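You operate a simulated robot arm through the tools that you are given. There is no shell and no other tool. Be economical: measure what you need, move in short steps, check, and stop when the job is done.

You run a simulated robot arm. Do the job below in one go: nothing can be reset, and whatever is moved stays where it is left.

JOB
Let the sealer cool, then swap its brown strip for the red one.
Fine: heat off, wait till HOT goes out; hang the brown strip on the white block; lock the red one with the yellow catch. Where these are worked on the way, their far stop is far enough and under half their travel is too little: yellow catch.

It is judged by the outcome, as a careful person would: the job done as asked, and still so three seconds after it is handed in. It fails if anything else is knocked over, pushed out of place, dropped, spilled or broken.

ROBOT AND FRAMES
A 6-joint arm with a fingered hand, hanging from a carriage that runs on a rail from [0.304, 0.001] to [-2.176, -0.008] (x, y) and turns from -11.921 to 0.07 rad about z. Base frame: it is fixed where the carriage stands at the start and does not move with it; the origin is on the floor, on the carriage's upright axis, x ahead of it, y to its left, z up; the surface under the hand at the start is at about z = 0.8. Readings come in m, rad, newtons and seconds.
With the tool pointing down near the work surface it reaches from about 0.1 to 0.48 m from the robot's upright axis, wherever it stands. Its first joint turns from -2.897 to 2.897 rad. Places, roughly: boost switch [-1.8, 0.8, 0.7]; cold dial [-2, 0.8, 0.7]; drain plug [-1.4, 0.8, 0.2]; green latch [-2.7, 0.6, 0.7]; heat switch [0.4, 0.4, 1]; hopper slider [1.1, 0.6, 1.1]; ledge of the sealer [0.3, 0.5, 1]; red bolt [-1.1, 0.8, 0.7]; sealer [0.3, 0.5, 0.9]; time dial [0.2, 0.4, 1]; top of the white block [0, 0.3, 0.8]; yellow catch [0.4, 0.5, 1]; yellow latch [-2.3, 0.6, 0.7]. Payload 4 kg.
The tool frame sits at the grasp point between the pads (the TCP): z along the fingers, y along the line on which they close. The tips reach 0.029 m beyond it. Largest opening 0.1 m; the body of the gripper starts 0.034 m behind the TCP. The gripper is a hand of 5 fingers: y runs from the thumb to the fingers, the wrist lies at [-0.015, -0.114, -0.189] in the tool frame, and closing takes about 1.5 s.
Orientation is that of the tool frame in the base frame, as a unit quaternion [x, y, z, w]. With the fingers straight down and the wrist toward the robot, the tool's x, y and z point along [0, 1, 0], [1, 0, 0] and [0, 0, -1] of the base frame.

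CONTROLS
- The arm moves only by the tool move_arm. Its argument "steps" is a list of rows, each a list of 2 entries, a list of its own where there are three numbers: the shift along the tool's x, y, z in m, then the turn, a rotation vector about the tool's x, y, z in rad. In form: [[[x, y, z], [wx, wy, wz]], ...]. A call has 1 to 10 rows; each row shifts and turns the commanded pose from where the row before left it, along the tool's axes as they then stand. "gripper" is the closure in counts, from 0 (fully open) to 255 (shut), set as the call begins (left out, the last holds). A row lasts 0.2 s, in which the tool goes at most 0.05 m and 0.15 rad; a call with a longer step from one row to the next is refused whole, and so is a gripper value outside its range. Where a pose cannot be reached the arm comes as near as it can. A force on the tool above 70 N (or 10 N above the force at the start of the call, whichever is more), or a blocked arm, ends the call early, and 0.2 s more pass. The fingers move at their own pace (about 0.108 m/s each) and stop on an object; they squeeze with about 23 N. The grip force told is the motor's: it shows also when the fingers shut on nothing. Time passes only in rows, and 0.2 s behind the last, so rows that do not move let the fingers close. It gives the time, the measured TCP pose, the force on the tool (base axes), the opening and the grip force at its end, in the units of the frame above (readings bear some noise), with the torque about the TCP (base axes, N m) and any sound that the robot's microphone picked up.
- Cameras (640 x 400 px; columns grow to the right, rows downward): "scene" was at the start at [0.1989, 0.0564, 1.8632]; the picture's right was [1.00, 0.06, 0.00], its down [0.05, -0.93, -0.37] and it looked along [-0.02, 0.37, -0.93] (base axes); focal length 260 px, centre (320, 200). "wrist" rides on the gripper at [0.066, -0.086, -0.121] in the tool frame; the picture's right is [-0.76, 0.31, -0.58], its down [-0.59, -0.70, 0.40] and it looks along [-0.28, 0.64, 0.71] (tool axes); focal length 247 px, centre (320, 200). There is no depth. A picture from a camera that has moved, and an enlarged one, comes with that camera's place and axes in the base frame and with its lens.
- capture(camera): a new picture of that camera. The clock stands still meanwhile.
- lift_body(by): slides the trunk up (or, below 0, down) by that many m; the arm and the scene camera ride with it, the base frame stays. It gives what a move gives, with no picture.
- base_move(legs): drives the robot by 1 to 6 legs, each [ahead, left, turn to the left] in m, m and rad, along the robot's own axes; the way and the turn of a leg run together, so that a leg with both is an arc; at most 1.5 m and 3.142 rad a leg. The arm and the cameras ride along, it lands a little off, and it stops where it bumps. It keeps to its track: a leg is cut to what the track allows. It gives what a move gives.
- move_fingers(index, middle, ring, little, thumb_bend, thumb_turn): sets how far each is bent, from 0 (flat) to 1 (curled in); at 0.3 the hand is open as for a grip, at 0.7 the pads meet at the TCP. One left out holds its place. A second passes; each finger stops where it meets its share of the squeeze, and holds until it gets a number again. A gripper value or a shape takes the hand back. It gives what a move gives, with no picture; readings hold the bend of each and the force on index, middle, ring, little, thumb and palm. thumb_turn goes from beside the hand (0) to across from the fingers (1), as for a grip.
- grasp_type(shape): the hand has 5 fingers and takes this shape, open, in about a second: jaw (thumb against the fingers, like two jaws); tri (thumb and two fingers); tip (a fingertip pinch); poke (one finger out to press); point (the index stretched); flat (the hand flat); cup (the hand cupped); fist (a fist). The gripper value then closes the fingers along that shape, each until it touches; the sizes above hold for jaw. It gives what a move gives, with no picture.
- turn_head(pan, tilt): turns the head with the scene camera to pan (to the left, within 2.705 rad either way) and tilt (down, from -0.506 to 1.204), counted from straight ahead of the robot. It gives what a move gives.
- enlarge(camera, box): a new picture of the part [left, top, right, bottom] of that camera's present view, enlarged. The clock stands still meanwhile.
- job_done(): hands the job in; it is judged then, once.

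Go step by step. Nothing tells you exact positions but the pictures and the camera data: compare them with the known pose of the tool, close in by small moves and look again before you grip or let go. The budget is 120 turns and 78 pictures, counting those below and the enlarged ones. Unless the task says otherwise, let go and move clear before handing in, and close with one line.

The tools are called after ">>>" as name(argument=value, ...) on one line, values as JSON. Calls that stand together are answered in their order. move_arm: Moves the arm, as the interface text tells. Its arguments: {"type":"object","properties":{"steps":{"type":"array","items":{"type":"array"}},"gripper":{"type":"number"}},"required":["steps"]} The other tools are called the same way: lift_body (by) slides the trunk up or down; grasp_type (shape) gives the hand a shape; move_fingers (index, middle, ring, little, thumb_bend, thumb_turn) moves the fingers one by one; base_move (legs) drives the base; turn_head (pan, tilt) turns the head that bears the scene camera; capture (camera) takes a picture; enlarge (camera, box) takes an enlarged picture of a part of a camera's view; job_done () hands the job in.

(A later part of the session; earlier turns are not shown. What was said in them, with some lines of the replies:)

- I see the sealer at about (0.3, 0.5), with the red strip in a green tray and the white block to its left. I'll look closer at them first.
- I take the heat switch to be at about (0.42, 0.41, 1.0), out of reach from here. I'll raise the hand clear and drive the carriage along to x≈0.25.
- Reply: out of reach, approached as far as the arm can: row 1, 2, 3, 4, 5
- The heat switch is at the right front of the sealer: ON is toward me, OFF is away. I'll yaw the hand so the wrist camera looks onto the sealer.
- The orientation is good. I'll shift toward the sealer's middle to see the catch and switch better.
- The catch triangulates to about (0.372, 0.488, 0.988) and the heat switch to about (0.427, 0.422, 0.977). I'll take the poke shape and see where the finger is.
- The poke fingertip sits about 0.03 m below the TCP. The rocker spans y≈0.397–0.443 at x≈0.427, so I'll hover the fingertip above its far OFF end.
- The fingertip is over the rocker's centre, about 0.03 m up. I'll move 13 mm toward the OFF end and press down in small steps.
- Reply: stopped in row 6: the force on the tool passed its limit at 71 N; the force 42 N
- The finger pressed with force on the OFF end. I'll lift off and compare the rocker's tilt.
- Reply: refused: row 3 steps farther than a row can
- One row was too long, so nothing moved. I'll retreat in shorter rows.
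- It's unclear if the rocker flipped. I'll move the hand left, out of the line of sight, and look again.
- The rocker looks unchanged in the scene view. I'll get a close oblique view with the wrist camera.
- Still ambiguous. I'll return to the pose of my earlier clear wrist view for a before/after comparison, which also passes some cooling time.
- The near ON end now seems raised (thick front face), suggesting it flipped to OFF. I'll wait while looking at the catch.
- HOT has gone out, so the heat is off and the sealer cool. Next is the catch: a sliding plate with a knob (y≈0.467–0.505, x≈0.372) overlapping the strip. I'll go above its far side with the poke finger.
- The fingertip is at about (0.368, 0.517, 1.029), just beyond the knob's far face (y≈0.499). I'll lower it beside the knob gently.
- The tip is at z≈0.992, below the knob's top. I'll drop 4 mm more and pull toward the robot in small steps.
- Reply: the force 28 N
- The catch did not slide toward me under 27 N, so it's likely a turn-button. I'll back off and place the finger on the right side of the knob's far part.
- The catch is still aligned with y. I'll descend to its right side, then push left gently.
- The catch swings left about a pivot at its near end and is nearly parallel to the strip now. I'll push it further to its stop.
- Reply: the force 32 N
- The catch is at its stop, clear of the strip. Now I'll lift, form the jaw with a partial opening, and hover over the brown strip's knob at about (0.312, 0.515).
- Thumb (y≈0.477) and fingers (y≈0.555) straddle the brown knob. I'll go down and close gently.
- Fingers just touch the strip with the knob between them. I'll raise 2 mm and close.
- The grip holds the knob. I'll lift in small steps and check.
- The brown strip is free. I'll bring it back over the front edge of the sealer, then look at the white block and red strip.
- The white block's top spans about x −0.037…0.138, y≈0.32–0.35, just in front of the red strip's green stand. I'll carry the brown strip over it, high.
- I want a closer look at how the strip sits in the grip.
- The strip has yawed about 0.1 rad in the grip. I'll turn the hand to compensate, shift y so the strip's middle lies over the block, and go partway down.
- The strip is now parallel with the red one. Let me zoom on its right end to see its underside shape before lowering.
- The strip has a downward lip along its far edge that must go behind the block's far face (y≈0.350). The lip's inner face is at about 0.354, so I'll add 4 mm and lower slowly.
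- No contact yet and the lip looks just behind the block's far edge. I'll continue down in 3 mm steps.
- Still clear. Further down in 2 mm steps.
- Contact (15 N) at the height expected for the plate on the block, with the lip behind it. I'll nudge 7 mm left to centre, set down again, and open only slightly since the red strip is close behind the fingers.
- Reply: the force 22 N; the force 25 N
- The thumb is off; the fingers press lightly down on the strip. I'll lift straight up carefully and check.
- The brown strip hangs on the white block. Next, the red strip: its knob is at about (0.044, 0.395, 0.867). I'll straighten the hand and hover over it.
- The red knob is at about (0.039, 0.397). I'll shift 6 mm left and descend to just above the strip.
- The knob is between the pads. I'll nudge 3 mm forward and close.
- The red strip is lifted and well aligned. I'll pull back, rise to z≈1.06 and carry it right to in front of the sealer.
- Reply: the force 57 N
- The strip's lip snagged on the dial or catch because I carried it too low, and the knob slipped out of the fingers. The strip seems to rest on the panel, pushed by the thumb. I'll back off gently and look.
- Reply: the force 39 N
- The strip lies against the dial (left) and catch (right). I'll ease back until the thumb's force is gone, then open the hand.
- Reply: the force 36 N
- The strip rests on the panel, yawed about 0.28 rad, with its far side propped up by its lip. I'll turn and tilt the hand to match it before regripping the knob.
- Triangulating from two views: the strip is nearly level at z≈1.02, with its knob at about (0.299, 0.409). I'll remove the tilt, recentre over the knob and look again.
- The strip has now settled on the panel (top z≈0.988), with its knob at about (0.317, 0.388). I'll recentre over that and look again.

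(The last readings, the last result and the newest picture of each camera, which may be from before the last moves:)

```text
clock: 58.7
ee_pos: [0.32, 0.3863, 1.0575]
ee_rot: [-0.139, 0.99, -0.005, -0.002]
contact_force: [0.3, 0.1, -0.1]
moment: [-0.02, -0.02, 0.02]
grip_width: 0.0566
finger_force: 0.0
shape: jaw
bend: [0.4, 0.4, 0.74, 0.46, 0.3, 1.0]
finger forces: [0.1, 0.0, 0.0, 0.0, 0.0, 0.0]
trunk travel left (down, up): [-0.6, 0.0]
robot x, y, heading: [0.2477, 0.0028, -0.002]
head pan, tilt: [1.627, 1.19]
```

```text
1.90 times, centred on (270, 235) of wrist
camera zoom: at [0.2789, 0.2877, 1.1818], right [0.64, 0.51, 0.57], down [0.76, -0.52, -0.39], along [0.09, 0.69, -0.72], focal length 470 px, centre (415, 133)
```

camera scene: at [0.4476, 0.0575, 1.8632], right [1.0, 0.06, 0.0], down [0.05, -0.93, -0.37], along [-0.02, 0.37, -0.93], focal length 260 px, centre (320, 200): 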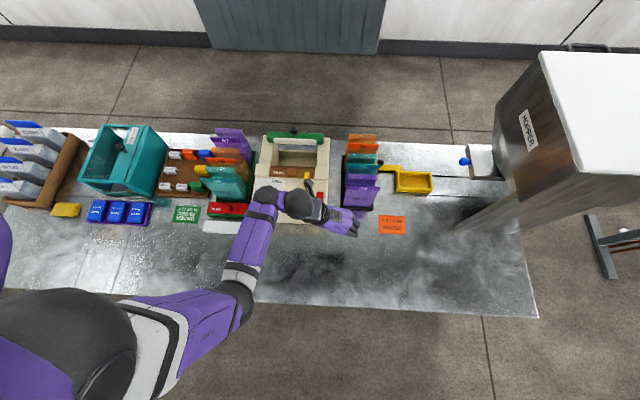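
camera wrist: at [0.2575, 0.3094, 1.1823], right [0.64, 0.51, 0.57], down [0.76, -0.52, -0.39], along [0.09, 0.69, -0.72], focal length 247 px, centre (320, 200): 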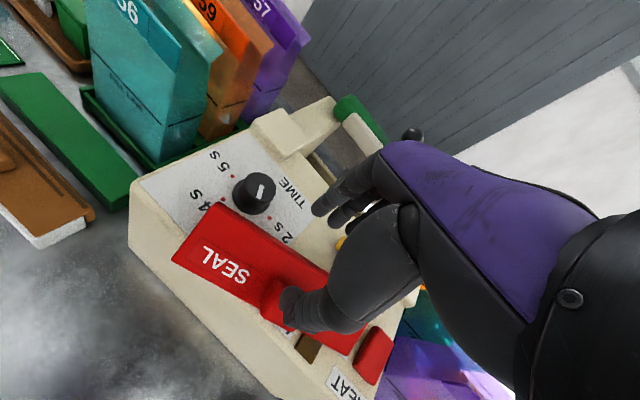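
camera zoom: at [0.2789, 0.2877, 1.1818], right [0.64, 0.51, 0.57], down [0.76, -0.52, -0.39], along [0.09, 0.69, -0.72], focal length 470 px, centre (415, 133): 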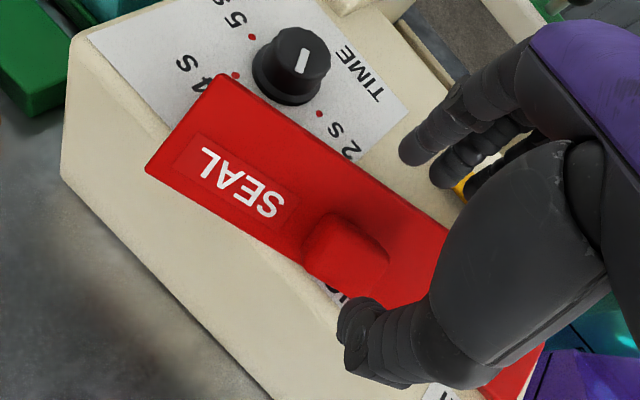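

The strip is stable and clearly visible. I'll tilt slightly to match its slope, then descend with the pads on both sides of the knob.

>>> move_arm(steps=[[[0, 0, 0], [-0.1, 0, 0]], [[0.0044, -0.004, 0], [-0.1, 0, 0]], [[0, -0.008, 0.016], [0, 0, 0]], [[0, -0.006, 0.016], [0, 0, 0]], [[0, 0, 0.007], [0, 0, 0]]])

>>> enlarge(camera="wrist", box=[140, 130, 400, 340])

```text
clock: 59.9
ee_pos: [0.3179, 0.3794, 1.0236]
ee_rot: [-0.14, 0.985, 0.101, -0.012]
contact_force: [-5.7, -5.8, 51.2]
moment: [1.87, 0.22, 0.21]
grip_width: 0.0583
finger_force: 0.1
shape: jaw
bend: [0.38, 0.34, 0.74, 0.46, 0.3, 1.0]
finger forces: [2.8, 44.9, 2.0, 0.0, 0.0, 0.0]
trunk travel left (down, up): [-0.6, 0.0]
robot x, y, heading: [0.2485, 0.0013, 0.001]
head pan, tilt: [1.627, 1.19]
```

```text
1.90 times, centred on (270, 235) of wrist
camera zoom: at [0.284, 0.2584, 1.125], right [0.67, 0.39, 0.63], down [0.74, -0.42, -0.53], along [0.06, 0.82, -0.57], focal length 470 px, centre (415, 133)
```

zoom: 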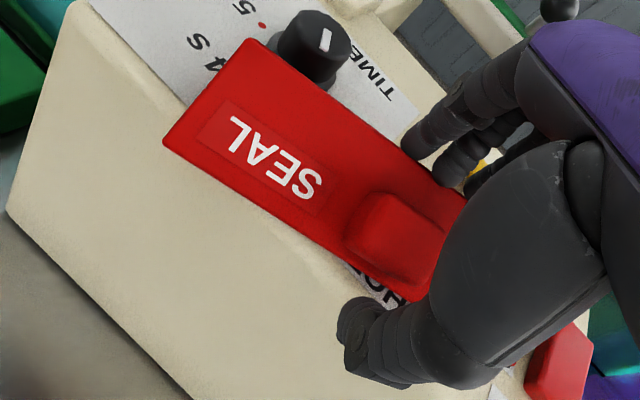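

The fingers meet the raised far side of the strip first, so it is tilted more than my hand. I'll lift a bit, tilt further and descend again.

>>> move_arm(steps=[[[0, 0, -0.008], [0, 0, 0]], [[0, -0.003, 0], [-0.1, 0, 0]], [[0, 0, 0], [-0.08, 0, 0]], [[0, 0, 0.006], [0, 0, 0]]])

>>> move_arm(steps=[[[0, 0, 0.004], [0, 0, 0]]])

>>> enlarge(camera="wrist", box=[140, 130, 400, 340])

```text
clock: 60.9
ee_pos: [0.3188, 0.3717, 1.0199]
ee_rot: [-0.137, 0.973, 0.184, -0.026]
contact_force: [-0.3, -6.5, 20.7]
moment: [0.9, 0.1, 0.03]
grip_width: 0.0577
finger_force: 0.2
shape: jaw
bend: [0.39, 0.37, 0.74, 0.46, 0.3, 1.0]
finger forces: [4.3, 16.9, 0.0, 0.0, 0.1, 0.1]
trunk travel left (down, up): [-0.6, 0.0]
robot x, y, heading: [0.2489, -0.0011, 0.003]
head pan, tilt: [1.627, 1.19]
```

```text
clock: 61.3
ee_pos: [0.3182, 0.3753, 1.0173]
ee_rot: [-0.138, 0.973, 0.184, -0.028]
contact_force: [-1.6, -2.2, 29.1]
moment: [1.34, 0.27, 0.1]
grip_width: 0.0615
finger_force: 0.1
shape: jaw
bend: [0.35, 0.33, 0.73, 0.46, 0.3, 1.0]
finger forces: [11.8, 13.1, 3.0, 0.0, 0.0, 0.0]
trunk travel left (down, up): [-0.6, 0.0]
robot x, y, heading: [0.2508, 0.0016, 0.003]
head pan, tilt: [1.627, 1.19]
```

```text
1.90 times, centred on (270, 235) of wrist
camera zoom: at [0.2881, 0.2396, 1.0997], right [0.71, 0.28, 0.65], down [0.71, -0.32, -0.63], along [0.03, 0.9, -0.43], focal length 470 px, centre (415, 133)
```

zoom: 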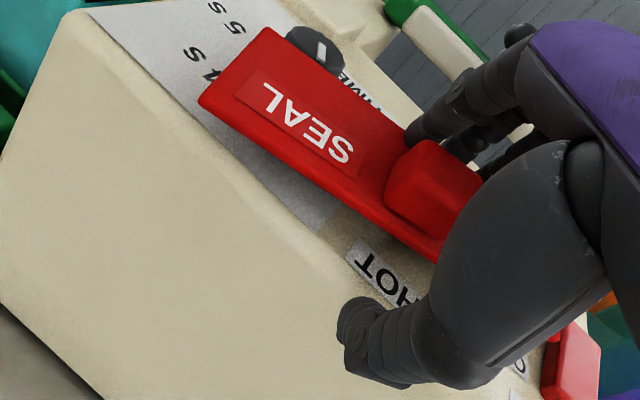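

Re-triangulating, the strip is nearly level with its top at z≈1.01 and the knob at (0.310, 0.371, 1.03); it rests on the lamps. I'll lift, take most of the tilt out, and recentre.

>>> move_arm(steps=[[[0, 0.006, -0.014], [0, 0, 0]], [[0, 0.006, -0.014], [0, 0, 0]], [[0, 0, 0], [0.14, 0, 0]], [[0, 0, 0], [0.14, 0, 0]], [[0.0085, -0.005, 0], [0, 0, 0]]])

>>> enlarge(camera="wrist", box=[140, 130, 400, 340])

```text
clock: 62.5
ee_pos: [0.3105, 0.3664, 1.0453]
ee_rot: [-0.139, 0.989, 0.044, -0.009]
contact_force: [0.0, -0.4, -0.2]
moment: [-0.01, 0.0, 0.01]
grip_width: 0.057
finger_force: 0.1
shape: jaw
bend: [0.4, 0.4, 0.74, 0.46, 0.3, 1.0]
finger forces: [0.0, 0.0, 0.0, 0.1, 0.0, 0.0]
trunk travel left (down, up): [-0.6, 0.0]
robot x, y, heading: [0.2479, -0.0013, 0.002]
head pan, tilt: [1.627, 1.19]
```

```text
1.90 times, centred on (270, 235) of wrist
camera zoom: at [0.2738, 0.2582, 1.1598], right [0.66, 0.45, 0.6], down [0.75, -0.48, -0.46], along [0.08, 0.75, -0.65], focal length 470 px, centre (415, 133)
```

zoom: 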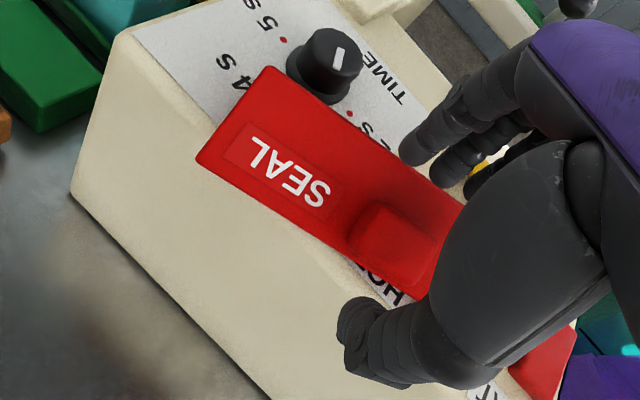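

The knob lies on the line between thumb and index in the view. I'll descend along the line of sight so it stays centred, watching for contact.

>>> move_arm(steps=[[[-0.0039, 0.0046, 0.0083], [0, 0, 0]], [[-0.0039, 0.0046, 0.0083], [0, 0, 0]]])

>>> enlarge(camera="wrist", box=[140, 130, 400, 340])

```text
clock: 63.1
ee_pos: [0.3154, 0.3805, 1.031]
ee_rot: [-0.141, 0.989, 0.047, -0.008]
contact_force: [-3.7, -4.0, 17.9]
moment: [0.52, 0.21, 0.13]
grip_width: 0.0553
finger_force: 0.0
shape: jaw
bend: [0.4, 0.41, 0.74, 0.46, 0.3, 1.0]
finger forces: [7.4, 9.3, 0.0, 0.0, 0.0, 0.0]
trunk travel left (down, up): [-0.6, 0.0]
robot x, y, heading: [0.2483, 0.0036, -0.003]
head pan, tilt: [1.627, 1.19]
```

```text
1.90 times, centred on (270, 235) of wrist
camera zoom: at [0.2776, 0.2715, 1.1447], right [0.66, 0.45, 0.6], down [0.75, -0.47, -0.46], along [0.07, 0.76, -0.65], focal length 470 px, centre (415, 133)
```

zoom: 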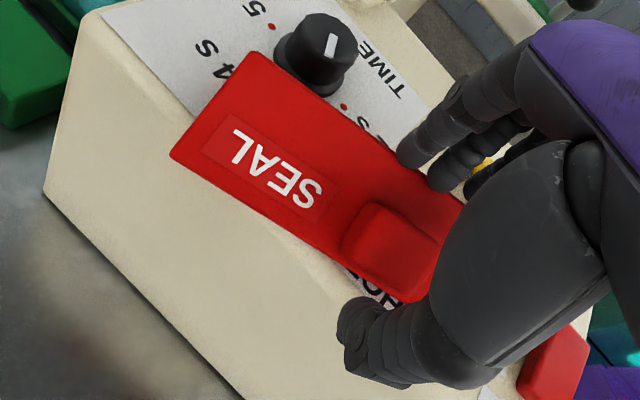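

The fingers touch the plate with the knob between the pads. Backing off 1 mm and closing.

>>> move_arm(steps=[[[0, 0, -0.001], [0, 0, 0]], [[0, 0, 0], [0, 0, 0]], [[0, 0, 0], [0, 0, 0]], [[0, 0, 0], [0, 0, 0]], [[0, 0, 0], [0, 0, 0]], [[0, 0, 0], [0, 0, 0]], [[0, 0, 0], [0, 0, 0]], [[0, 0, 0], [0, 0, 0]]], gripper=255)

>>> enlarge(camera="wrist", box=[140, 130, 400, 340])

```text
clock: 64.9
ee_pos: [0.3146, 0.3822, 1.0317]
ee_rot: [-0.139, 0.989, 0.047, -0.008]
contact_force: [-4.5, -6.7, 36.6]
moment: [1.05, 0.53, 0.16]
grip_width: 0.0364
finger_force: 22.7
shape: jaw
bend: [0.42, 0.41, 0.75, 0.54, 0.49, 1.0]
finger forces: [40.7, 16.0, 0.0, 0.1, 19.5, 0.1]
trunk travel left (down, up): [-0.6, 0.0]
robot x, y, heading: [0.2502, -0.0003, 0.001]
head pan, tilt: [1.627, 1.19]
```

```text
1.90 times, centred on (270, 235) of wrist
camera zoom: at [0.278, 0.272, 1.1453], right [0.66, 0.45, 0.6], down [0.75, -0.47, -0.47], along [0.08, 0.76, -0.65], focal length 470 px, centre (415, 133)
```

zoom: 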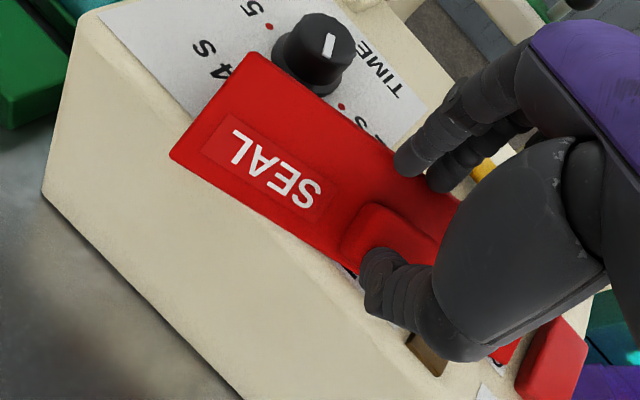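

The fingers bind on the plate short of the knob. I'll raise 4 mm so that they can slide in.

>>> move_arm(steps=[[[0, 0, -0.002], [0, 0, 0]], [[0, 0, -0.002], [0, 0, 0]], [[0, 0, 0], [0, 0, 0]], [[0, 0, 0], [0, 0, 0]], [[0, 0, 0], [0, 0, 0]]])

>>> enlarge(camera="wrist", box=[140, 130, 400, 340])

```text
clock: 66.1
ee_pos: [0.3146, 0.3788, 1.0337]
ee_rot: [-0.139, 0.989, 0.045, -0.009]
contact_force: [-0.3, -2.8, 4.0]
moment: [0.04, 0.03, 0.04]
grip_width: 0.0335
finger_force: 22.8
shape: jaw
bend: [0.77, 0.4, 0.75, 0.54, 0.75, 1.0]
finger forces: [3.9, 10.0, 0.0, 0.0, 16.3, 0.0]
trunk travel left (down, up): [-0.6, 0.0]
robot x, y, heading: [0.2493, 0.005, 0.003]
head pan, tilt: [1.627, 1.19]
```

```text
1.90 times, centred on (270, 235) of wrist
camera zoom: at [0.2781, 0.2701, 1.1483], right [0.66, 0.45, 0.6], down [0.75, -0.48, -0.46], along [0.07, 0.75, -0.65], focal length 470 px, centre (415, 133)
```

zoom: 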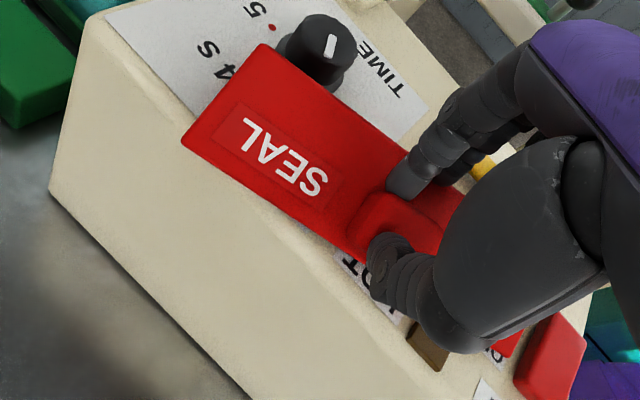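

The index slipped beside the knob's left face. I'll reopen, shift 11 mm right and close again.

>>> move_arm(steps=[[[0, 0, 0], [0, 0, 0]], [[0, 0, 0], [0, 0, 0]], [[0, 0, 0], [0, 0, 0]], [[0, 0, 0], [0, 0, 0]], [[-0.006, 0.0, 0], [0, 0, 0]], [[-0.005, 0.0, 0], [0, 0, 0]], [[0, 0, 0], [0, 0, 0]]], gripper=110)

>>> move_arm(steps=[[[0, 0, 0], [0, 0, 0]], [[0, 0, 0], [0, 0, 0]], [[0, 0, 0], [0, 0, 0]], [[0, 0, 0], [0, 0, 0]], [[0, 0, 0], [0, 0, 0]], [[0, 0, 0], [0, 0, 0]], [[0, 0, 0], [0, 0, 0]], [[0, 0, 0], [0, 0, 0]]], gripper=255)

```text
clock: 67.7
ee_pos: [0.3256, 0.3824, 1.0344]
ee_rot: [-0.139, 0.989, 0.045, -0.009]
contact_force: [0.1, 0.3, -0.8]
moment: [0.03, -0.02, -0.01]
grip_width: 0.0568
finger_force: 0.1
shape: jaw
bend: [0.4, 0.4, 0.74, 0.46, 0.31, 1.0]
finger forces: [0.0, 0.0, 0.1, 0.1, 0.1, 0.1]
trunk travel left (down, up): [-0.6, 0.0]
robot x, y, heading: [0.2462, 0.0032, 0.005]
head pan, tilt: [1.627, 1.19]
```

```text
clock: 69.5
ee_pos: [0.3262, 0.3817, 1.0363]
ee_rot: [-0.139, 0.989, 0.046, -0.007]
contact_force: [-0.7, -16.9, 45.4]
moment: [-0.67, 0.16, 0.08]
grip_width: 0.013
finger_force: 22.9
shape: jaw
bend: [0.69, 0.54, 0.71, 0.64, 0.76, 1.0]
finger forces: [19.8, 0.0, 0.0, 0.0, 46.8, 0.1]
trunk travel left (down, up): [-0.6, 0.0]
robot x, y, heading: [0.2489, 0.0049, 0.002]
head pan, tilt: [1.627, 1.19]
```

The grip came out odd (thumb pressing hard, width 0.013). I need a look.

>>> enlarge(camera="wrist", box=[140, 130, 400, 340])

```text
1.90 times, centred on (270, 235) of wrist
camera zoom: at [0.2896, 0.2735, 1.1496], right [0.66, 0.45, 0.6], down [0.75, -0.47, -0.46], along [0.08, 0.76, -0.65], focal length 470 px, centre (415, 133)
```

zoom: 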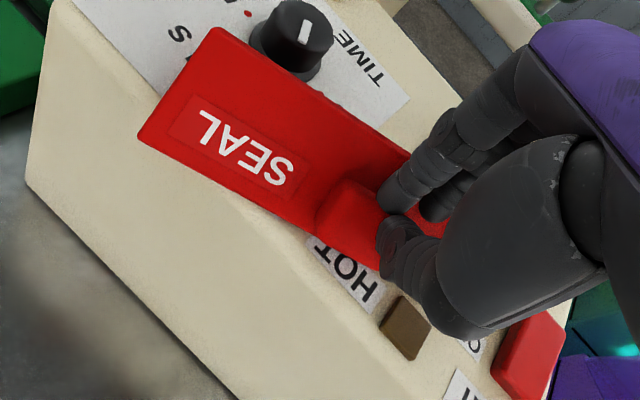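

The fingers are now at the knob's right end. I'll reopen, come back 6 mm and close again.

>>> move_arm(steps=[[[0, 0, 0], [0, 0, 0]], [[0, 0, 0], [0, 0, 0]], [[0, 0, 0], [0, 0, 0]], [[0, 0, 0], [0, 0, 0]], [[0.006, 0.0, 0], [0, 0, 0]], [[0, 0.0, 0], [0, 0, 0]]], gripper=110)

>>> enlarge(camera="wrist", box=[140, 130, 400, 340])

```text
clock: 70.9
ee_pos: [0.3195, 0.3807, 1.0343]
ee_rot: [-0.139, 0.989, 0.045, -0.009]
contact_force: [-0.4, 0.0, -0.9]
moment: [-0.01, 0.0, 0.04]
grip_width: 0.0565
finger_force: 0.0
shape: jaw
bend: [0.4, 0.4, 0.74, 0.46, 0.31, 1.0]
finger forces: [0.1, 0.0, 0.1, 0.1, 0.0, 0.1]
trunk travel left (down, up): [-0.6, 0.0]
robot x, y, heading: [0.2489, 0.0027, -0.002]
head pan, tilt: [1.627, 1.19]
```

```text
1.90 times, centred on (270, 235) of wrist
camera zoom: at [0.2829, 0.2715, 1.1487], right [0.66, 0.45, 0.6], down [0.75, -0.48, -0.46], along [0.07, 0.75, -0.65], focal length 470 px, centre (415, 133)
```

zoom: 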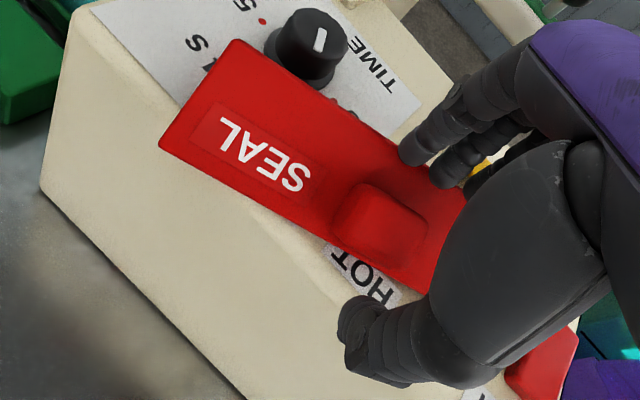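

Comparing with my earlier good grips, 3 mm further left is right. Shift and close.

>>> move_arm(steps=[[[0.003, 0, 0], [0, 0, 0]], [[0, 0, 0], [0, 0, 0]]])

>>> move_arm(steps=[[[0, 0, 0], [0, 0, 0]], [[0, 0, 0], [0, 0, 0]], [[0, 0, 0], [0, 0, 0]], [[0, 0, 0], [0, 0, 0]], [[0, 0, 0], [0, 0, 0]], [[0, 0, 0], [0, 0, 0]], [[0, 0, 0], [0, 0, 0]], [[0, 0, 0], [0, 0, 0]]], gripper=255)

```text
clock: 71.5
ee_pos: [0.3162, 0.3784, 1.0341]
ee_rot: [-0.138, 0.989, 0.045, -0.009]
contact_force: [0.2, 0.0, -1.0]
moment: [-0.01, 0.01, -0.04]
grip_width: 0.0567
finger_force: 0.1
shape: jaw
bend: [0.4, 0.4, 0.74, 0.46, 0.31, 1.0]
finger forces: [0.0, 0.1, 0.1, 0.1, 0.1, 0.0]
trunk travel left (down, up): [-0.6, 0.0]
robot x, y, heading: [0.2456, 0.0037, 0.003]
head pan, tilt: [1.627, 1.19]
```

```text
clock: 73.3
ee_pos: [0.3176, 0.3814, 1.036]
ee_rot: [-0.139, 0.989, 0.046, -0.008]
contact_force: [-1.0, -6.3, 35.1]
moment: [-0.03, -0.02, 0.0]
grip_width: 0.0102
finger_force: 23.1
shape: jaw
bend: [0.66, 0.61, 0.7, 0.7, 0.77, 1.0]
finger forces: [14.2, 8.8, 0.0, 0.0, 33.4, 0.0]
trunk travel left (down, up): [-0.6, 0.0]
robot x, y, heading: [0.2465, 0.0034, 0.005]
head pan, tilt: [1.627, 1.19]
```

The pads slid onto the knob's top. I'll reopen only to a narrow opening, lower a few millimetres around the knob, then close.

>>> move_arm(steps=[[[0, 0, 0], [0, 0, 0]], [[0, 0, 0], [0, 0, 0]], [[0, 0, 0], [0, 0, 0]], [[0, 0, 0], [0, 0, 0]], [[0, 0, 0], [0, 0, 0]]], gripper=140)

>>> move_arm(steps=[[[0, 0, 0.003], [0, 0, 0]], [[0, 0, 0.003], [0, 0, 0]]])

```text
clock: 74.5
ee_pos: [0.316, 0.379, 1.0343]
ee_rot: [-0.139, 0.989, 0.044, -0.009]
contact_force: [-1.0, 0.3, 0.7]
moment: [0.0, 0.01, 0.01]
grip_width: 0.0449
finger_force: 0.1
shape: jaw
bend: [0.43, 0.45, 0.74, 0.51, 0.4, 1.0]
finger forces: [0.0, 0.0, 0.0, 0.0, 0.0, 0.0]
trunk travel left (down, up): [-0.6, 0.0]
robot x, y, heading: [0.2497, -0.0014, -0.002]
head pan, tilt: [1.627, 1.19]
```

```text
clock: 75.1
ee_pos: [0.3163, 0.3818, 1.0305]
ee_rot: [-0.14, 0.989, 0.047, -0.007]
contact_force: [-1.5, -5.2, 26.2]
moment: [0.64, 0.58, 0.2]
grip_width: 0.044
finger_force: 0.0
shape: jaw
bend: [0.43, 0.45, 0.74, 0.51, 0.4, 1.0]
finger forces: [23.7, 0.6, 0.0, 0.0, 0.0, 0.0]
trunk travel left (down, up): [-0.6, 0.0]
robot x, y, heading: [0.2498, -0.0018, -0.001]
head pan, tilt: [1.627, 1.19]
```

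Still only the fingers touch, so the far side is a bit higher. I'll add 0.1 rad tilt, lower to light contact, and close.

>>> move_arm(steps=[[[0, 0, -0.004], [0, 0, 0]], [[0, -0.002, 0], [-0.1, 0, 0]], [[0, 0, 0.003], [0, 0, 0]]])

>>> move_arm(steps=[[[0, 0, 0.002], [0, 0, 0]]])

```text
clock: 75.9
ee_pos: [0.3163, 0.3778, 1.0277]
ee_rot: [-0.138, 0.986, 0.093, -0.016]
contact_force: [0.5, 0.0, -0.6]
moment: [0.03, 0.0, 0.02]
grip_width: 0.045
finger_force: 0.1
shape: jaw
bend: [0.42, 0.45, 0.74, 0.51, 0.4, 1.0]
finger forces: [0.1, 0.1, 0.0, 0.1, 0.0, 0.0]
trunk travel left (down, up): [-0.6, 0.0]
robot x, y, heading: [0.2465, 0.0021, 0.002]
head pan, tilt: [1.627, 1.19]
```

```text
clock: 76.3
ee_pos: [0.3173, 0.378, 1.0285]
ee_rot: [-0.139, 0.986, 0.095, -0.015]
contact_force: [0.0, -3.0, 10.5]
moment: [0.25, 0.2, 0.08]
grip_width: 0.0447
finger_force: 0.1
shape: jaw
bend: [0.43, 0.45, 0.74, 0.51, 0.4, 1.0]
finger forces: [10.0, 0.0, 0.0, 0.0, 0.0, 0.0]
trunk travel left (down, up): [-0.6, 0.0]
robot x, y, heading: [0.2484, 0.0006, -0.001]
head pan, tilt: [1.627, 1.19]
```

>>> move_arm(steps=[[[0, 0, -0.001], [0, 0, 0]], [[0, 0, 0], [0, 0, 0]], [[0, 0, 0], [0, 0, 0]], [[0, 0, 0], [0, 0, 0]], [[0, 0, 0], [0, 0, 0]], [[0, 0, 0], [0, 0, 0]], [[0, 0, 0], [0, 0, 0]]], gripper=255)

```text
clock: 77.9
ee_pos: [0.317, 0.3784, 1.0278]
ee_rot: [-0.139, 0.986, 0.093, -0.016]
contact_force: [-0.5, -5.8, 5.0]
moment: [-0.16, -0.05, 0.07]
grip_width: 0.0243
finger_force: 23.1
shape: jaw
bend: [0.76, 0.55, 0.73, 0.57, 0.74, 1.0]
finger forces: [5.7, 9.2, 0.0, 0.0, 16.4, 0.0]
trunk travel left (down, up): [-0.6, 0.0]
robot x, y, heading: [0.2495, -0.0027, 0.003]
head pan, tilt: [1.627, 1.19]
```

The index slipped off the left corner again. Reopen, shift 4 mm right, close.

>>> move_arm(steps=[[[0, 0, 0], [0, 0, 0]], [[0, 0, 0], [0, 0, 0]], [[0, 0, 0], [0, 0, 0]], [[0, 0, 0], [0, 0, 0]], [[-0.005, 0, 0], [0, 0, 0]], [[0, 0, 0], [0, 0, 0]]], gripper=140)

>>> move_arm(steps=[[[0, 0, 0], [0, 0, 0]], [[0, 0, 0], [0, 0, 0]], [[0, 0, 0], [0, 0, 0]], [[0, 0, 0], [0, 0, 0]], [[0, 0, 0], [0, 0, 0]], [[0, 0, 0], [0, 0, 0]], [[0, 0, 0], [0, 0, 0]]], gripper=255)

```text
clock: 79.3
ee_pos: [0.3223, 0.3798, 1.0276]
ee_rot: [-0.138, 0.986, 0.094, -0.015]
contact_force: [-0.5, 0.0, -1.0]
moment: [-0.01, -0.02, 0.02]
grip_width: 0.045
finger_force: 0.0
shape: jaw
bend: [0.43, 0.45, 0.74, 0.51, 0.39, 1.0]
finger forces: [0.0, 0.0, 0.1, 0.0, 0.1, 0.1]
trunk travel left (down, up): [-0.6, 0.0]
robot x, y, heading: [0.2486, 0.0015, 0.007]
head pan, tilt: [1.627, 1.19]
```

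```text
clock: 80.9
ee_pos: [0.3218, 0.3817, 1.0275]
ee_rot: [-0.139, 0.986, 0.093, -0.015]
contact_force: [0.3, -3.5, 10.2]
moment: [-0.06, -0.04, 0.06]
grip_width: 0.0204
finger_force: 23.1
shape: jaw
bend: [0.56, 0.54, 0.72, 0.59, 0.74, 1.0]
finger forces: [12.6, 5.8, 0.0, 0.0, 17.9, 0.1]
trunk travel left (down, up): [-0.6, 0.0]
robot x, y, heading: [0.2483, -0.0001, 0.003]
head pan, tilt: [1.627, 1.19]
```

The grip now matches my first good one (index 12.6 N, middle 5.8 N, thumb 17.9 N). I'll lift straight up and tilt the lip side upward for clearance over the dial and catch.

>>> move_arm(steps=[[[0, 0.0015, -0.008], [0, 0, 0]], [[0, 0.002, -0.01], [0, 0, 0]], [[0, 0.002, -0.012], [0, 0, 0]], [[0, 0, 0], [-0.08, 0, 0]], [[0, 0, 0], [-0.08, 0, 0]], [[0, 0, 0], [-0.08, 0, 0]], [[0, 0.0065, -0.0135], [0, 0, 0]], [[0, 0.0065, -0.0135], [0, 0, 0]]])

```text
clock: 82.7
ee_pos: [0.3219, 0.3799, 1.0877]
ee_rot: [-0.135, 0.968, 0.211, -0.032]
contact_force: [0.1, -0.1, -1.2]
moment: [-0.04, -0.05, -0.03]
grip_width: 0.0193
finger_force: 22.7
shape: jaw
bend: [0.57, 0.54, 0.72, 0.59, 0.75, 1.0]
finger forces: [8.8, 6.1, 0.1, 0.0, 18.6, 0.0]
trunk travel left (down, up): [-0.6, 0.0]
robot x, y, heading: [0.2501, 0.0032, 0.0]
head pan, tilt: [1.627, 1.19]
```

Clear at z≈1.088. Now I'll yaw the strip back parallel to the ledge and move forward, still tilted.

>>> move_arm(steps=[[[0, 0, 0], [0, -0.0585, 0.127]], [[0, 0, 0], [0, -0.0585, 0.127]], [[0, 0.0182, 0.0083], [0, 0, 0]], [[0, 0.0273, 0.0125], [0, 0, 0]], [[0, 0.0273, 0.0125], [0, 0, 0]], [[0, 0.0273, 0.0125], [0, 0, 0]]])

>>> capture(camera="wrist")

```text
clock: 84.1
ee_pos: [0.3205, 0.4913, 1.0888]
ee_rot: [0.001, 0.977, 0.212, -0.002]
contact_force: [0.8, -1.0, -0.7]
moment: [-0.02, 0.01, 0.01]
grip_width: 0.0189
finger_force: 23.3
shape: jaw
bend: [0.58, 0.54, 0.72, 0.59, 0.75, 1.0]
finger forces: [8.5, 6.2, 0.1, 0.0, 18.9, 0.0]
trunk travel left (down, up): [-0.6, 0.0]
robot x, y, heading: [0.2495, 0.0011, 0.004]
head pan, tilt: [1.627, 1.19]
```

```text
6 pictures are left
camera wrist: at [0.2551, 0.3644, 1.1649], right [0.76, 0.04, 0.65], down [0.59, -0.47, -0.66], along [0.28, 0.88, -0.38], focal length 247 px, centre (320, 200)
```

wrist: 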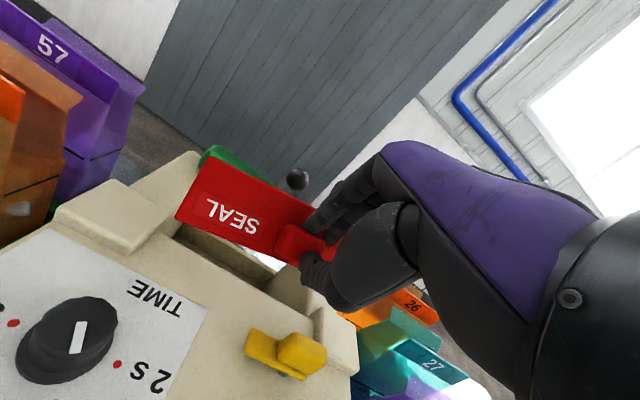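

The strip is held well past the dial, but it sits yawed about 0.2 rad in the hand. I'll turn to correct it, level off while easing down to z≈1.06, and check.

>>> move_arm(steps=[[[0, 0, 0], [0, 0, 0.11]], [[0, 0, 0], [0, 0, 0.11]], [[0, 0, 0], [0.14, 0, 0]], [[0, 0, 0.01], [0.14, 0, 0]], [[0, 0, 0.01], [0.14, 0, 0]], [[0, 0, 0.005], [0, 0, 0]]])

>>> capture(camera="wrist")

```text
clock: 85.5
ee_pos: [0.321, 0.4935, 1.0646]
ee_rot: [0.101, 0.994, 0.003, -0.047]
contact_force: [-0.1, 0.4, -1.8]
moment: [-0.01, 0.0, -0.03]
grip_width: 0.0189
finger_force: 23.2
shape: jaw
bend: [0.58, 0.54, 0.72, 0.59, 0.75, 1.0]
finger forces: [8.5, 6.2, 0.1, 0.0, 18.5, 0.0]
trunk travel left (down, up): [-0.6, 0.0]
robot x, y, heading: [0.2489, -0.0015, 0.004]
head pan, tilt: [1.627, 1.19]
```

```text
5 pictures are left
camera wrist: at [0.2501, 0.424, 1.1923], right [0.85, 0.14, 0.5], down [0.4, -0.8, -0.45], along [0.34, 0.58, -0.74], focal length 247 px, centre (320, 200)
```

wrist: 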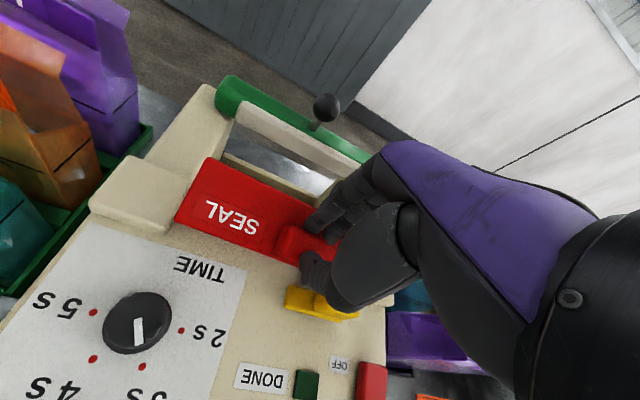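

The strip is nearly aligned, with a slight roll. By comparison with the brown strip's lift, the seat needs TCP ≈ (0.314, 0.508). I'll correct roll and yaw, shift there, ease down to 1.04, and check.

>>> move_arm(steps=[[[0, 0, 0], [-0.004, -0.094, 0.04]], [[0.0045, 0.007, 0], [0, 0, 0]], [[0.0045, 0.007, 0], [0, 0, 0]], [[0, 0, 0.012], [0, 0, 0]], [[0, 0, 0.012], [0, 0, 0]]])

>>> enlarge(camera="wrist", box=[70, 120, 370, 340])

```text
clock: 86.7
ee_pos: [0.3154, 0.5098, 1.0398]
ee_rot: [0.121, 0.993, 0.001, 0.0]
contact_force: [-0.5, -0.6, -0.8]
moment: [0.0, -0.05, 0.0]
grip_width: 0.0187
finger_force: 23.5
shape: jaw
bend: [0.58, 0.54, 0.72, 0.59, 0.75, 1.0]
finger forces: [8.5, 6.2, 0.0, 0.0, 18.3, 0.0]
trunk travel left (down, up): [-0.6, 0.0]
robot x, y, heading: [0.2497, 0.007, 0.003]
head pan, tilt: [1.627, 1.19]
```

```text
1.82 times, centred on (220, 230) of wrist
camera zoom: at [0.2301, 0.4443, 1.1623], right [0.81, 0.12, 0.58], down [0.4, -0.82, -0.4], along [0.43, 0.56, -0.71], focal length 449 px, centre (502, 146)
```

zoom: 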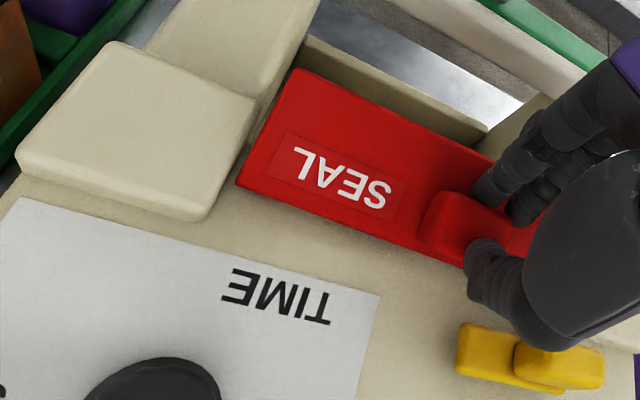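

Alignment agrees with the brown strip's seated position within about 2 mm. I'll trim the yaw slightly and lower in small steps.

>>> move_arm(steps=[[[0, -0.001, 0.004], [0, 0, -0.02]], [[0, 0, 0.004], [0, 0, 0]], [[0, 0, 0.004], [0, 0, 0]], [[0, 0, 0.003], [0, 0, 0]]])

>>> move_arm(steps=[[[0, 0, 0.003], [0, 0, 0]], [[0, 0, 0.003], [0, 0, 0]]])

```text
clock: 87.7
ee_pos: [0.3152, 0.512, 1.0295]
ee_rot: [0.109, 0.994, 0.002, -0.001]
contact_force: [-1.7, -7.9, 26.4]
moment: [-0.53, 0.04, -0.15]
grip_width: 0.0209
finger_force: 23.1
shape: jaw
bend: [0.57, 0.54, 0.72, 0.59, 0.77, 1.0]
finger forces: [10.9, 5.7, 0.0, 0.0, 44.9, 0.0]
trunk travel left (down, up): [-0.6, 0.0]
robot x, y, heading: [0.249, -0.0022, 0.001]
head pan, tilt: [1.627, 1.19]
```

```text
clock: 88.3
ee_pos: [0.3139, 0.5138, 1.023]
ee_rot: [0.109, 0.994, 0.005, 0.0]
contact_force: [-5.3, -7.8, 40.9]
moment: [-0.6, 0.04, 0.04]
grip_width: 0.0264
finger_force: 22.8
shape: jaw
bend: [0.54, 0.5, 0.72, 0.59, 0.87, 1.0]
finger forces: [16.1, 8.1, 0.0, 0.1, 89.9, 0.0]
trunk travel left (down, up): [-0.6, 0.0]
robot x, y, heading: [0.2478, 0.003, 0.0]
head pan, tilt: [1.627, 1.19]
```

Contact came earlier than expected, at z≈1.03. I'll look before going on.

>>> enlarge(camera="wrist", box=[100, 110, 370, 310])

```text
2.00 times, centred on (235, 210) of wrist
camera zoom: at [0.2309, 0.4452, 1.1449], right [0.81, 0.13, 0.58], down [0.42, -0.81, -0.41], along [0.42, 0.57, -0.71], focal length 494 px, centre (490, 180)
```

zoom: 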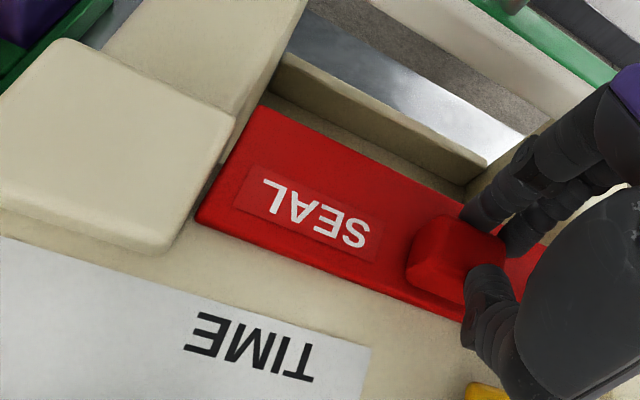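

The torque shows only the strip's near edge is touching: it sits tilted with the lip high, and about 1 cm too far back. I'll raise a little, tilt it level, shift back and right slightly, and lower again.

>>> move_arm(steps=[[[0, 0, -0.008], [0, 0, 0]], [[0, 0, 0], [0.083, -0.0185, 0]], [[0, 0, 0], [0.083, -0.0185, 0]], [[-0.003, -0.0045, 0], [0, 0, 0]], [[0, 0, 0.003], [0, 0, 0]]])

>>> move_arm(steps=[[[0, 0, 0.003], [0, 0, 0]]])

```text
clock: 89.5
ee_pos: [0.3164, 0.5082, 1.0263]
ee_rot: [0.109, 0.991, -0.081, 0.008]
contact_force: [-3.0, 4.7, 21.4]
moment: [0.02, 0.11, -0.02]
grip_width: 0.02
finger_force: 22.7
shape: jaw
bend: [0.55, 0.52, 0.72, 0.59, 0.77, 1.0]
finger forces: [15.0, 5.8, 0.0, 0.0, 27.8, 0.0]
trunk travel left (down, up): [-0.6, 0.0]
robot x, y, heading: [0.2485, 0.0047, 0.002]
head pan, tilt: [1.627, 1.19]
```

```text
clock: 89.9
ee_pos: [0.3162, 0.5081, 1.0261]
ee_rot: [0.109, 0.991, -0.08, 0.008]
contact_force: [-5.6, -0.4, 38.1]
moment: [-0.3, 0.13, -0.03]
grip_width: 0.022
finger_force: 22.3
shape: jaw
bend: [0.55, 0.52, 0.72, 0.59, 0.8, 1.0]
finger forces: [14.4, 5.7, 0.0, 0.0, 47.5, 0.0]
trunk travel left (down, up): [-0.6, 0.0]
robot x, y, heading: [0.2488, 0.0039, -0.003]
head pan, tilt: [1.627, 1.19]
```

Firm contact again with almost no torque, so the plate may be flat. I'll ease up and test by pulling gently toward me: if the lip is behind the ledge, it will stop.

>>> move_arm(steps=[[[0, 0, -0.003], [0, 0, 0]], [[0, -0.003, 0], [0, 0, 0]], [[0, -0.003, 0], [0, 0, 0]]])

>>> move_arm(steps=[[[0, -0.003, 0], [0, 0, 0]]])

```text
clock: 90.7
ee_pos: [0.3155, 0.5014, 1.0271]
ee_rot: [0.109, 0.991, -0.083, 0.009]
contact_force: [-0.2, 17.2, 5.9]
moment: [0.58, 0.02, 0.03]
grip_width: 0.0184
finger_force: 22.7
shape: jaw
bend: [0.53, 0.53, 0.72, 0.59, 0.78, 1.0]
finger forces: [21.8, 6.2, 0.0, 0.1, 17.6, 0.0]
trunk travel left (down, up): [-0.6, 0.0]
robot x, y, heading: [0.2463, -0.0002, 0.005]
head pan, tilt: [1.627, 1.19]
```

```text
clock: 91.1
ee_pos: [0.316, 0.4988, 1.0291]
ee_rot: [0.109, 0.991, -0.082, 0.009]
contact_force: [1.9, 19.4, 2.2]
moment: [0.69, 0.02, 0.02]
grip_width: 0.0176
finger_force: 22.5
shape: jaw
bend: [0.51, 0.53, 0.72, 0.59, 0.78, 1.0]
finger forces: [22.6, 6.6, 0.0, 0.0, 9.2, 0.0]
trunk travel left (down, up): [-0.6, 0.0]
robot x, y, heading: [0.2487, 0.003, 0.002]
head pan, tilt: [1.627, 1.19]
```

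The pull is resisted by 17–19 N with almost no downward load, at lip height: the lip is hooked behind the ledge. I'll ease forward, press down lightly, and release.

>>> move_arm(steps=[[[0, 0.004, 0], [0, 0, 0]], [[0, 0.001, 0.003], [0, 0, 0]], [[0, 0, 0.002], [0, 0, 0]]])

>>> move_arm(steps=[[[0, 0, 0], [0, 0, 0]], [[0, 0, 0], [0, 0, 0]], [[0, 0, 0], [0, 0, 0]], [[0, 0, 0], [0, 0, 0]], [[0, 0, 0], [0, 0, 0]]], gripper=110)

>>> enlarge(camera="wrist", box=[100, 110, 370, 310])

```text
clock: 91.9
ee_pos: [0.3162, 0.5052, 1.0254]
ee_rot: [0.11, 0.991, -0.078, 0.009]
contact_force: [-1.2, -2.6, 44.2]
moment: [-0.31, 0.05, -0.06]
grip_width: 0.0215
finger_force: 23.3
shape: jaw
bend: [0.54, 0.55, 0.72, 0.59, 0.82, 1.0]
finger forces: [16.2, 8.2, 0.1, 0.1, 57.7, 0.0]
trunk travel left (down, up): [-0.6, 0.0]
robot x, y, heading: [0.2495, -0.0017, -0.001]
head pan, tilt: [1.627, 1.19]
```

```text
clock: 93.1
ee_pos: [0.3165, 0.4992, 1.0202]
ee_rot: [0.11, 0.99, -0.085, 0.01]
contact_force: [0.4, 0.1, -0.2]
moment: [-0.01, 0.05, 0.0]
grip_width: 0.0567
finger_force: 0.2
shape: jaw
bend: [0.39, 0.4, 0.74, 0.46, 0.31, 1.0]
finger forces: [0.0, 0.1, 0.0, 0.0, 0.0, 0.0]
trunk travel left (down, up): [-0.6, 0.0]
robot x, y, heading: [0.249, -0.0027, -0.002]
head pan, tilt: [1.627, 1.19]
```

```text
2.00 times, centred on (235, 210) of wrist
camera zoom: at [0.2323, 0.4532, 1.1527], right [0.81, 0.23, 0.55], down [0.42, -0.87, -0.26], along [0.42, 0.44, -0.8], focal length 494 px, centre (490, 180)
```

zoom: 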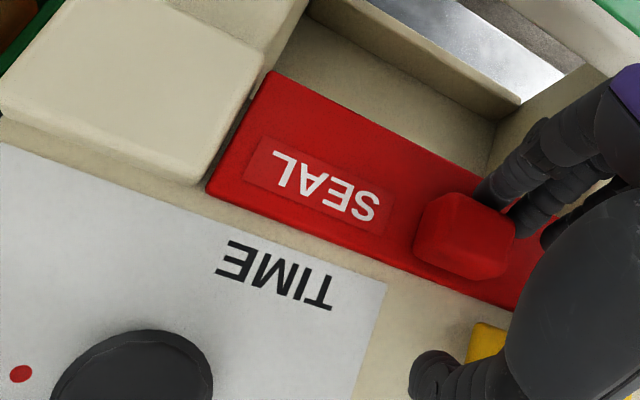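

The red strip now lies parallel and flush with the block's near edge, so it's seated. I'll rise, straighten the hand, and form a single pushing finger for the catch.

>>> move_arm(steps=[[[0, -0.0015, -0.0098], [0, 0, 0]], [[0, -0.0017, -0.01], [0, 0, 0]], [[0, -0.0017, -0.01], [0, 0, 0]], [[0, 0, 0], [-0.083, 0.0185, 0]], [[0, 0, 0], [-0.083, 0.0185, 0]], [[0, 0, 0], [0, 0, -0.109]], [[0, 0, 0], [0, 0, -0.109]]])

>>> grasp_type(shape="poke")

>>> move_fingers(middle=1.0)

```text
clock: 94.7
ee_pos: [0.3142, 0.4994, 1.0509]
ee_rot: [0.0, 1.0, 0.001, -0.001]
contact_force: [-0.4, 0.0, 0.3]
moment: [-0.02, -0.04, -0.01]
grip_width: 0.057
finger_force: 0.1
shape: jaw
bend: [0.4, 0.4, 0.74, 0.46, 0.3, 1.0]
finger forces: [0.0, 0.0, 0.1, 0.0, 0.0, 0.1]
trunk travel left (down, up): [-0.6, 0.0]
robot x, y, heading: [0.2488, 0.0014, -0.001]
head pan, tilt: [1.627, 1.19]
```

```text
clock: 95.6
ee_pos: [0.3148, 0.5005, 1.0504]
ee_rot: [0.001, 1.0, 0.001, 0.0]
contact_force: [0.4, -0.5, -0.2]
moment: [-0.02, 0.02, 0.02]
grip_width: 0.0003
finger_force: 0.1
shape: poke
bend: [0.7, 0.7, 0.99, 0.99, 1.0, 1.0]
finger forces: [0.0, 0.0, 0.1, 0.0, 0.1, 0.0]
trunk travel left (down, up): [-0.6, 0.0]
robot x, y, heading: [0.2514, 0.0026, 0.007]
head pan, tilt: [1.627, 1.19]
```

```text
clock: 96.6
ee_pos: [0.3152, 0.4996, 1.0518]
ee_rot: [0.001, 1.0, 0.001, 0.0]
contact_force: [-0.4, 0.2, 0.6]
moment: [0.02, 0.0, 0.02]
grip_width: 0.0249
finger_force: 0.0
shape: fingers
bend: [0.7, 1.0, 0.99, 0.99, 1.0, 1.0]
finger forces: [0.0, 0.0, 0.1, 0.0, 0.1, 0.0]
trunk travel left (down, up): [-0.6, 0.0]
robot x, y, heading: [0.2493, -0.0017, 0.001]
head pan, tilt: [1.627, 1.19]
```

I'll position the fingertip on the near side of the opened catch and lower it.

>>> move_arm(steps=[[[-0.026, -0.026, 0], [0, 0, 0]], [[-0.026, -0.026, 0], [0, 0, 0]], [[0, 0, 0.015], [0, 0, 0]], [[0, 0, 0.015], [0, 0, 0]]])

>>> move_arm(steps=[[[0, 0.0125, 0], [0, 0, 0]], [[0.007, 0.0083, 0], [0, 0, 0]]])

```text
clock: 97.6
ee_pos: [0.3674, 0.4468, 1.0219]
ee_rot: [0.0, 1.0, 0.002, 0.0]
contact_force: [0.1, -0.1, 1.0]
moment: [-0.02, 0.01, 0.03]
grip_width: 0.0251
finger_force: 0.2
shape: fingers
bend: [0.7, 1.0, 0.99, 0.99, 1.0, 1.0]
finger forces: [0.1, 0.0, 0.0, 0.1, 0.1, 0.1]
trunk travel left (down, up): [-0.6, 0.0]
robot x, y, heading: [0.2497, 0.0014, 0.001]
head pan, tilt: [1.627, 1.19]
```

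```text
clock: 98.2
ee_pos: [0.3603, 0.4676, 1.0206]
ee_rot: [0.0, 1.0, 0.001, -0.001]
contact_force: [-1.0, -0.1, 0.4]
moment: [0.03, 0.04, 0.03]
grip_width: 0.0249
finger_force: 0.0
shape: fingers
bend: [0.7, 1.0, 0.99, 0.99, 1.0, 1.0]
finger forces: [0.7, 0.0, 0.0, 0.0, 0.0, 0.1]
trunk travel left (down, up): [-0.6, 0.0]
robot x, y, heading: [0.2488, -0.0018, -0.002]
head pan, tilt: [1.627, 1.19]
```

A first light touch on the catch. Continuing along the swing arc.

>>> move_arm(steps=[[[0.0017, 0.0106, 0], [0, 0, 0]], [[-0.0037, 0.0101, 0], [0, 0, 0]]])

>>> move_arm(steps=[[[-0.006, 0.0045, 0], [0, 0, 0]], [[-0.005, 0.001, 0], [0, 0, 0]]])

```text
clock: 98.8
ee_pos: [0.3604, 0.4887, 1.0208]
ee_rot: [0.001, 1.0, 0.0, 0.0]
contact_force: [0.3, -0.3, -0.4]
moment: [-0.03, 0.0, -0.03]
grip_width: 0.0247
finger_force: 0.1
shape: fingers
bend: [0.7, 1.0, 0.99, 0.99, 1.0, 1.0]
finger forces: [0.1, 0.0, 0.1, 0.0, 0.1, 0.0]
trunk travel left (down, up): [-0.6, 0.0]
robot x, y, heading: [0.2464, 0.0014, 0.0]
head pan, tilt: [1.627, 1.19]
```

```text
clock: 99.4
ee_pos: [0.3728, 0.4952, 1.0223]
ee_rot: [0.002, 1.0, 0.002, 0.001]
contact_force: [-0.1, 1.0, 0.3]
moment: [0.05, -0.01, -0.01]
grip_width: 0.0259
finger_force: 0.9
shape: fingers
bend: [0.7, 1.0, 0.99, 0.99, 1.0, 1.0]
finger forces: [1.9, 0.0, 0.0, 0.0, 0.1, 0.1]
trunk travel left (down, up): [-0.6, 0.0]
robot x, y, heading: [0.2486, 0.0007, 0.002]
head pan, tilt: [1.627, 1.19]
```

Little force; I need to see the catch's state now.

>>> enlarge(camera="wrist", box=[180, 140, 400, 320])

```text
2.22 times, centred on (290, 230) of wrist
camera zoom: at [0.3071, 0.4114, 1.144], right [0.76, 0.3, 0.58], down [0.59, -0.7, -0.4], along [0.29, 0.64, -0.71], focal length 549 px, centre (387, 133)
```

zoom: 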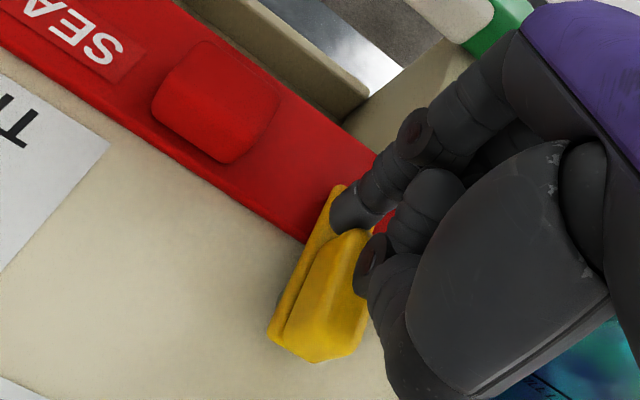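

The catch is back straight along +y, its plate over the red strip as it originally was over the brown one. I'll lift away and retreat toward the front, then take the last look.

>>> move_arm(steps=[[[0, 0.001, -0.01], [0, 0, 0]], [[0, 0, -0.02], [0, 0, 0]], [[0, -0.04, 0], [0, 0, 0]], [[0, -0.04, 0], [0, 0, 0]], [[0, -0.04, 0], [0, 0, 0]], [[0, -0.04, 0], [0, 0, 0]], [[0, -0.03, 0], [0, 0, 0]]])

>>> enlarge(camera="scene", box=[190, 120, 350, 240])

```text
clock: 101.0
ee_pos: [0.3725, 0.3063, 1.0496]
ee_rot: [0.001, 1.0, 0.001, 0.0]
contact_force: [-0.5, -0.1, -0.3]
moment: [-0.05, 0.0, -0.01]
grip_width: 0.0249
finger_force: 0.1
shape: fingers
bend: [0.7, 1.0, 0.99, 0.99, 1.0, 1.0]
finger forces: [0.1, 0.0, 0.0, 0.0, 0.0, 0.0]
trunk travel left (down, up): [-0.6, 0.0]
robot x, y, heading: [0.2474, 0.0005, -0.001]
head pan, tilt: [1.627, 1.19]
```

```text
3.33 times, centred on (270, 180) of scene
camera zoom: at [0.4474, 0.0578, 1.8632], right [1.0, 0.06, 0.0], down [0.05, -0.93, -0.37], along [-0.02, 0.37, -0.93], focal length 867 px, centre (487, 267)
```

zoom: 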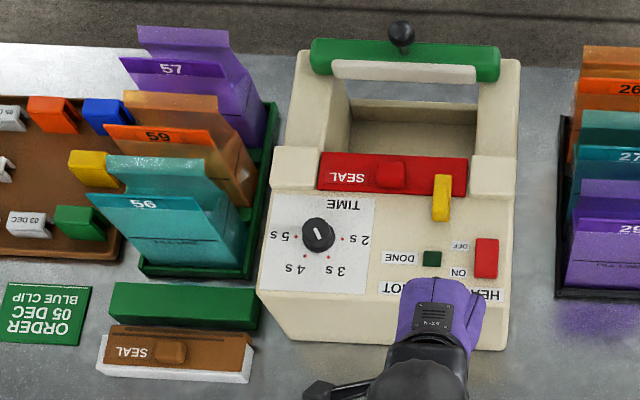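

The final view shows the red strip seated in the ledge with the catch across it, and the brown strip hanging on the white block. The dial and bags look undisturbed and the hand is clear, so I'm handing in.

>>> job_done()

```text
The job is handed in.
```

The heat is off and HOT had gone out before the swap. The brown strip hangs on the white block, and the red strip is in the ledge with the yellow catch turned across it. On the way over, the red strip caught on the sealer's panel and slipped onto it, so I had to grip it again. The dial, bags and other parts look undisturbed in the last picture.
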